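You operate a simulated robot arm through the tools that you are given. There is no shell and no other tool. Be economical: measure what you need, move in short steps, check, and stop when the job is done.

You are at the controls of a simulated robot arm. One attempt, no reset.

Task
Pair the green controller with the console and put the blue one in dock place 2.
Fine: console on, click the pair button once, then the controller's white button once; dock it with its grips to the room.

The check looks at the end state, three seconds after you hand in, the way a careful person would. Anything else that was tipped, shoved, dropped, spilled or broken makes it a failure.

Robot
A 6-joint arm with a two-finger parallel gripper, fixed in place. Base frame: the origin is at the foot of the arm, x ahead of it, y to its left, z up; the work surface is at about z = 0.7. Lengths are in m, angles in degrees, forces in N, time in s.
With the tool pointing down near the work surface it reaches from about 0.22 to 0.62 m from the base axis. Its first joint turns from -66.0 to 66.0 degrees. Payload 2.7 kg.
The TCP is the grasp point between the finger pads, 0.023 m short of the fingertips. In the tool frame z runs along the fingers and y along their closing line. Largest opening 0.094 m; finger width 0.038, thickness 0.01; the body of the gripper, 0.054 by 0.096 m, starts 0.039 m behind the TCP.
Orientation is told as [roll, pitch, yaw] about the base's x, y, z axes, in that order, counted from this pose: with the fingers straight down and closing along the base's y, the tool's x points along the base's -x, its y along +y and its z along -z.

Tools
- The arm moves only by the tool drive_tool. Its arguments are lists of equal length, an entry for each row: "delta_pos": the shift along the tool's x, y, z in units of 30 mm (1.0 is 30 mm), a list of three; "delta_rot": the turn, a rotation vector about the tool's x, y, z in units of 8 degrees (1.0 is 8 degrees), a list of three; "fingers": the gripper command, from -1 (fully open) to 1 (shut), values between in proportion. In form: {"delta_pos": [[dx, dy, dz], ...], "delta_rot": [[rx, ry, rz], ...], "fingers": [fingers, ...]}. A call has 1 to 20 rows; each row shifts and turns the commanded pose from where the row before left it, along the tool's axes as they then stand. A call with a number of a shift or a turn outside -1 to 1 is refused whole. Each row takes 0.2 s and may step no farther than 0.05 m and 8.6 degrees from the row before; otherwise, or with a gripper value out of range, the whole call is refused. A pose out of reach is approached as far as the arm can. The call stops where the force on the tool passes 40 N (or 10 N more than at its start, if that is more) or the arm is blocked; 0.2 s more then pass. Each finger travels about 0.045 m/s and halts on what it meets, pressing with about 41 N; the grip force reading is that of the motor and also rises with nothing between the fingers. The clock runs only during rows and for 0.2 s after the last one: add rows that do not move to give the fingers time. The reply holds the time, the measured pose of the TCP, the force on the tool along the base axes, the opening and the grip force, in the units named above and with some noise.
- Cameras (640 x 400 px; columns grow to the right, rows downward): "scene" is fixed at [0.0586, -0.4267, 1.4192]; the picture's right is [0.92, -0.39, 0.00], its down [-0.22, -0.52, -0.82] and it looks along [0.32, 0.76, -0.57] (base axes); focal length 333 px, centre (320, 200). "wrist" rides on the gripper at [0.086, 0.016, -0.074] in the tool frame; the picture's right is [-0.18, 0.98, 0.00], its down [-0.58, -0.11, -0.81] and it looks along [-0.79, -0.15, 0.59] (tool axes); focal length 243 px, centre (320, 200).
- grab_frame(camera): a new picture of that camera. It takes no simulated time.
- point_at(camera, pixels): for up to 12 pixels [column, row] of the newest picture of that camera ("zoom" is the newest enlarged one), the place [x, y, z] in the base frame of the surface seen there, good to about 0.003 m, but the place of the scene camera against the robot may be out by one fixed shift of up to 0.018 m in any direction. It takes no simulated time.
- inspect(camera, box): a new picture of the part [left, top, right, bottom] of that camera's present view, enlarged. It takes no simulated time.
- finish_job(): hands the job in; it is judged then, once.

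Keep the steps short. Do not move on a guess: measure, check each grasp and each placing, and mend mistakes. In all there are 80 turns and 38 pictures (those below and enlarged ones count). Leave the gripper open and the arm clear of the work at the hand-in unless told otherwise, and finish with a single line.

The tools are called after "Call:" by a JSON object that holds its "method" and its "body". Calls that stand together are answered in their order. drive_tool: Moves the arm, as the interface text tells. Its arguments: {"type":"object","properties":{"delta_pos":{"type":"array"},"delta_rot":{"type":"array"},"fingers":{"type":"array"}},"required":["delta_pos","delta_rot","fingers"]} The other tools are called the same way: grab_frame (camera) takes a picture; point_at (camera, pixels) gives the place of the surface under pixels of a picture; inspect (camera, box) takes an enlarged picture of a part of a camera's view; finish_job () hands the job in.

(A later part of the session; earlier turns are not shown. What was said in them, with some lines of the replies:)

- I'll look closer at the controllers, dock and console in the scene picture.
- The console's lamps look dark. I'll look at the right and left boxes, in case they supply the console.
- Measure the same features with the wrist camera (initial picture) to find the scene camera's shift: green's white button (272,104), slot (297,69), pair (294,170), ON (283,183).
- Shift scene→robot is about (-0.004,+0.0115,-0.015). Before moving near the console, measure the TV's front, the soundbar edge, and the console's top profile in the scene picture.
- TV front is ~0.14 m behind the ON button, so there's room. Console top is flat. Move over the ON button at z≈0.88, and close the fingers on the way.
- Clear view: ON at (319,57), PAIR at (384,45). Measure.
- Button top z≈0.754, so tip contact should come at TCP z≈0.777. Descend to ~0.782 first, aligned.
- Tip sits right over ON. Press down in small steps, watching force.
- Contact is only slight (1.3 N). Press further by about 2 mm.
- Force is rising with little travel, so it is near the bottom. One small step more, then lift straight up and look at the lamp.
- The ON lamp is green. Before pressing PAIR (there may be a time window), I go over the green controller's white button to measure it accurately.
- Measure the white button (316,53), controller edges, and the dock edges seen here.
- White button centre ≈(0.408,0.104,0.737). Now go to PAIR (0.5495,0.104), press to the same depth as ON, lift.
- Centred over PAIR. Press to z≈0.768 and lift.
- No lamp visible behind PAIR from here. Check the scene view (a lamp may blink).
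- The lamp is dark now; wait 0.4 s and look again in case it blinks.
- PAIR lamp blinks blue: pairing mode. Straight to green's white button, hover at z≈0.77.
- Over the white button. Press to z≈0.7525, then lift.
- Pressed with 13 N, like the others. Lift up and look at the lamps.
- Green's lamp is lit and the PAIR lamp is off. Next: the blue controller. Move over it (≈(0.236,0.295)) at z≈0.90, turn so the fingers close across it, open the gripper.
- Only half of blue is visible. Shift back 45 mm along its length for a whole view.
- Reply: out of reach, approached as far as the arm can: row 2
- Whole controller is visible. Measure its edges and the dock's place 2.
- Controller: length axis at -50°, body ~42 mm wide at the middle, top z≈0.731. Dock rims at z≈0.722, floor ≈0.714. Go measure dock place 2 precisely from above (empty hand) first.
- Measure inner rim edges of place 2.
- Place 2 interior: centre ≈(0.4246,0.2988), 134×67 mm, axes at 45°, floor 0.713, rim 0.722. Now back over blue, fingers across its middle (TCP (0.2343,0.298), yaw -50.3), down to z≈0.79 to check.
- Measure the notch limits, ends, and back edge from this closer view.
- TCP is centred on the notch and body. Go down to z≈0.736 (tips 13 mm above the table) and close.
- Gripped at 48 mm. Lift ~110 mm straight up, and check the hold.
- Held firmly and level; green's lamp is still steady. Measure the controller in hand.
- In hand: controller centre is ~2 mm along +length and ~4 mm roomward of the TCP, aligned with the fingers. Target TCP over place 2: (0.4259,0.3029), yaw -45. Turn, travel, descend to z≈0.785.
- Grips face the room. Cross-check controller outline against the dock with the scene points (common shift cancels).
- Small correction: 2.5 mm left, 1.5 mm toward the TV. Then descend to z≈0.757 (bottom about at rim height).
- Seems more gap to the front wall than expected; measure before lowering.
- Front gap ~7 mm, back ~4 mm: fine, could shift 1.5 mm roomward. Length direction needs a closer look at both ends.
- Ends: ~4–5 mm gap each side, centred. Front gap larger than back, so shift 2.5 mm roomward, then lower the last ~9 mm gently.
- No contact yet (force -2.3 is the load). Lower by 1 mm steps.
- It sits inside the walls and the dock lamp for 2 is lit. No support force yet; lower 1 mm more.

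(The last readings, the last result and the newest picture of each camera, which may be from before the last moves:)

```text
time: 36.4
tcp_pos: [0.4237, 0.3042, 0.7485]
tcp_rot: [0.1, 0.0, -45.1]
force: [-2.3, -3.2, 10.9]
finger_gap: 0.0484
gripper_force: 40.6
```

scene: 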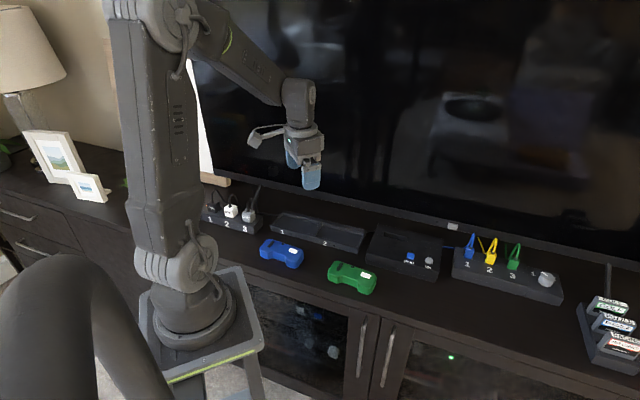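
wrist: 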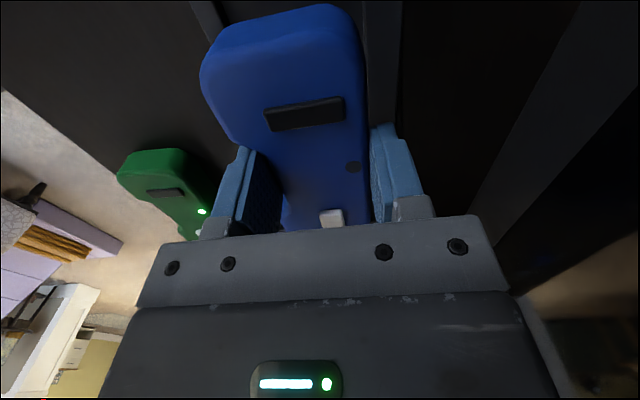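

Seated (10.9 N up). Open partly, lift straight up.

Call:
{"method": "drive_tool", "body": {"delta_pos": [[0, 0, 0], [0, 0, 0], [0, 0, 0], [0, 0, -0.3], [0, 0, -0.7], [0, 0, -0.9], [0, 0, -0.9], [0, 0, -0.9], [0, 0, -0.9]], "delta_rot": [[0, 0, 0], [0, 0, 0], [0, 0, 0], [0, 0, 0], [0, 0, 0], [0, 0, 0], [0, 0, 0], [0, 0, 0], [0, 0, 0]], "fingers": [-0.4, -0.4, -0.4, -0.4, -0.4, -0.4, -0.4, -0.4, -0.4]}}

Call:
{"method": "inspect", "body": {"camera": "scene", "box": [250, 190, 460, 310]}}

```text
time: 38.4
tcp_pos: [0.4257, 0.302, 0.8858]
tcp_rot: [0.0, 0.0, -45.1]
force: [-0.2, -0.5, 0.7]
finger_gap: 0.0657
gripper_force: 0.0
```

```text
3.05 times, centred on (355, 250) of scene
```

zoom: 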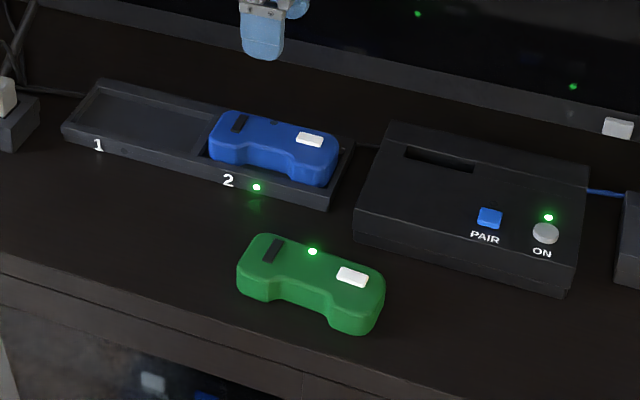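

Docked with lamp 2 lit; console on, green's lamp lit, nothing else disturbed. Open fully and move the arm up and back.

Call:
{"method": "drive_tool", "body": {"delta_pos": [[0, 0, -0.9], [0, 0, -0.9], [0, -0.7, -0.6], [0, -0.8, -0.5], [0, -0.8, -0.3], [0, -0.8, 0]], "delta_rot": [[0, 0, 0], [0, 0, 0], [0, 0, 0], [0, 0, 0], [0, 0, 0], [0, 0, 0]], "fingers": [-1, -1, -1, -1, -1, -1]}}

Call:
{"method": "grab_frame", "body": {"camera": "scene"}}

```text
time: 39.8
tcp_pos: [0.3578, 0.2381, 0.9818]
tcp_rot: [0.0, 0.1, -45.0]
force: [-0.3, -0.1, 0.2]
finger_gap: 0.0941
gripper_force: 0.0
```

```text
4 pictures are left
```

scene: 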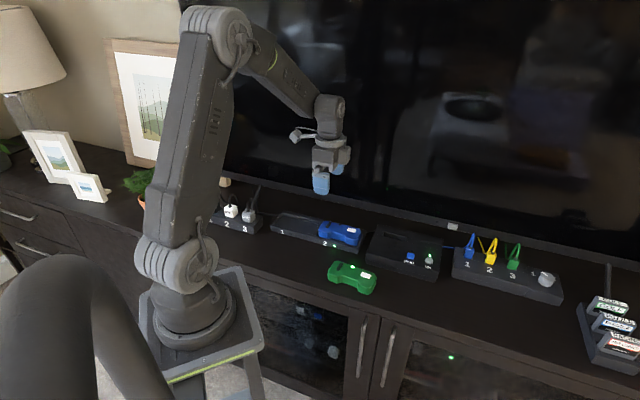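

Everything is in place, the gripper is open and the arm is clear; handing in.

Call:
{"method": "finish_job", "body": {}}

```text
The job is handed in.
```

The console is on, the green controller is paired (its lamp is lit), and the blue controller is in dock place 2 with its grips to the room and the dock lamp lit.
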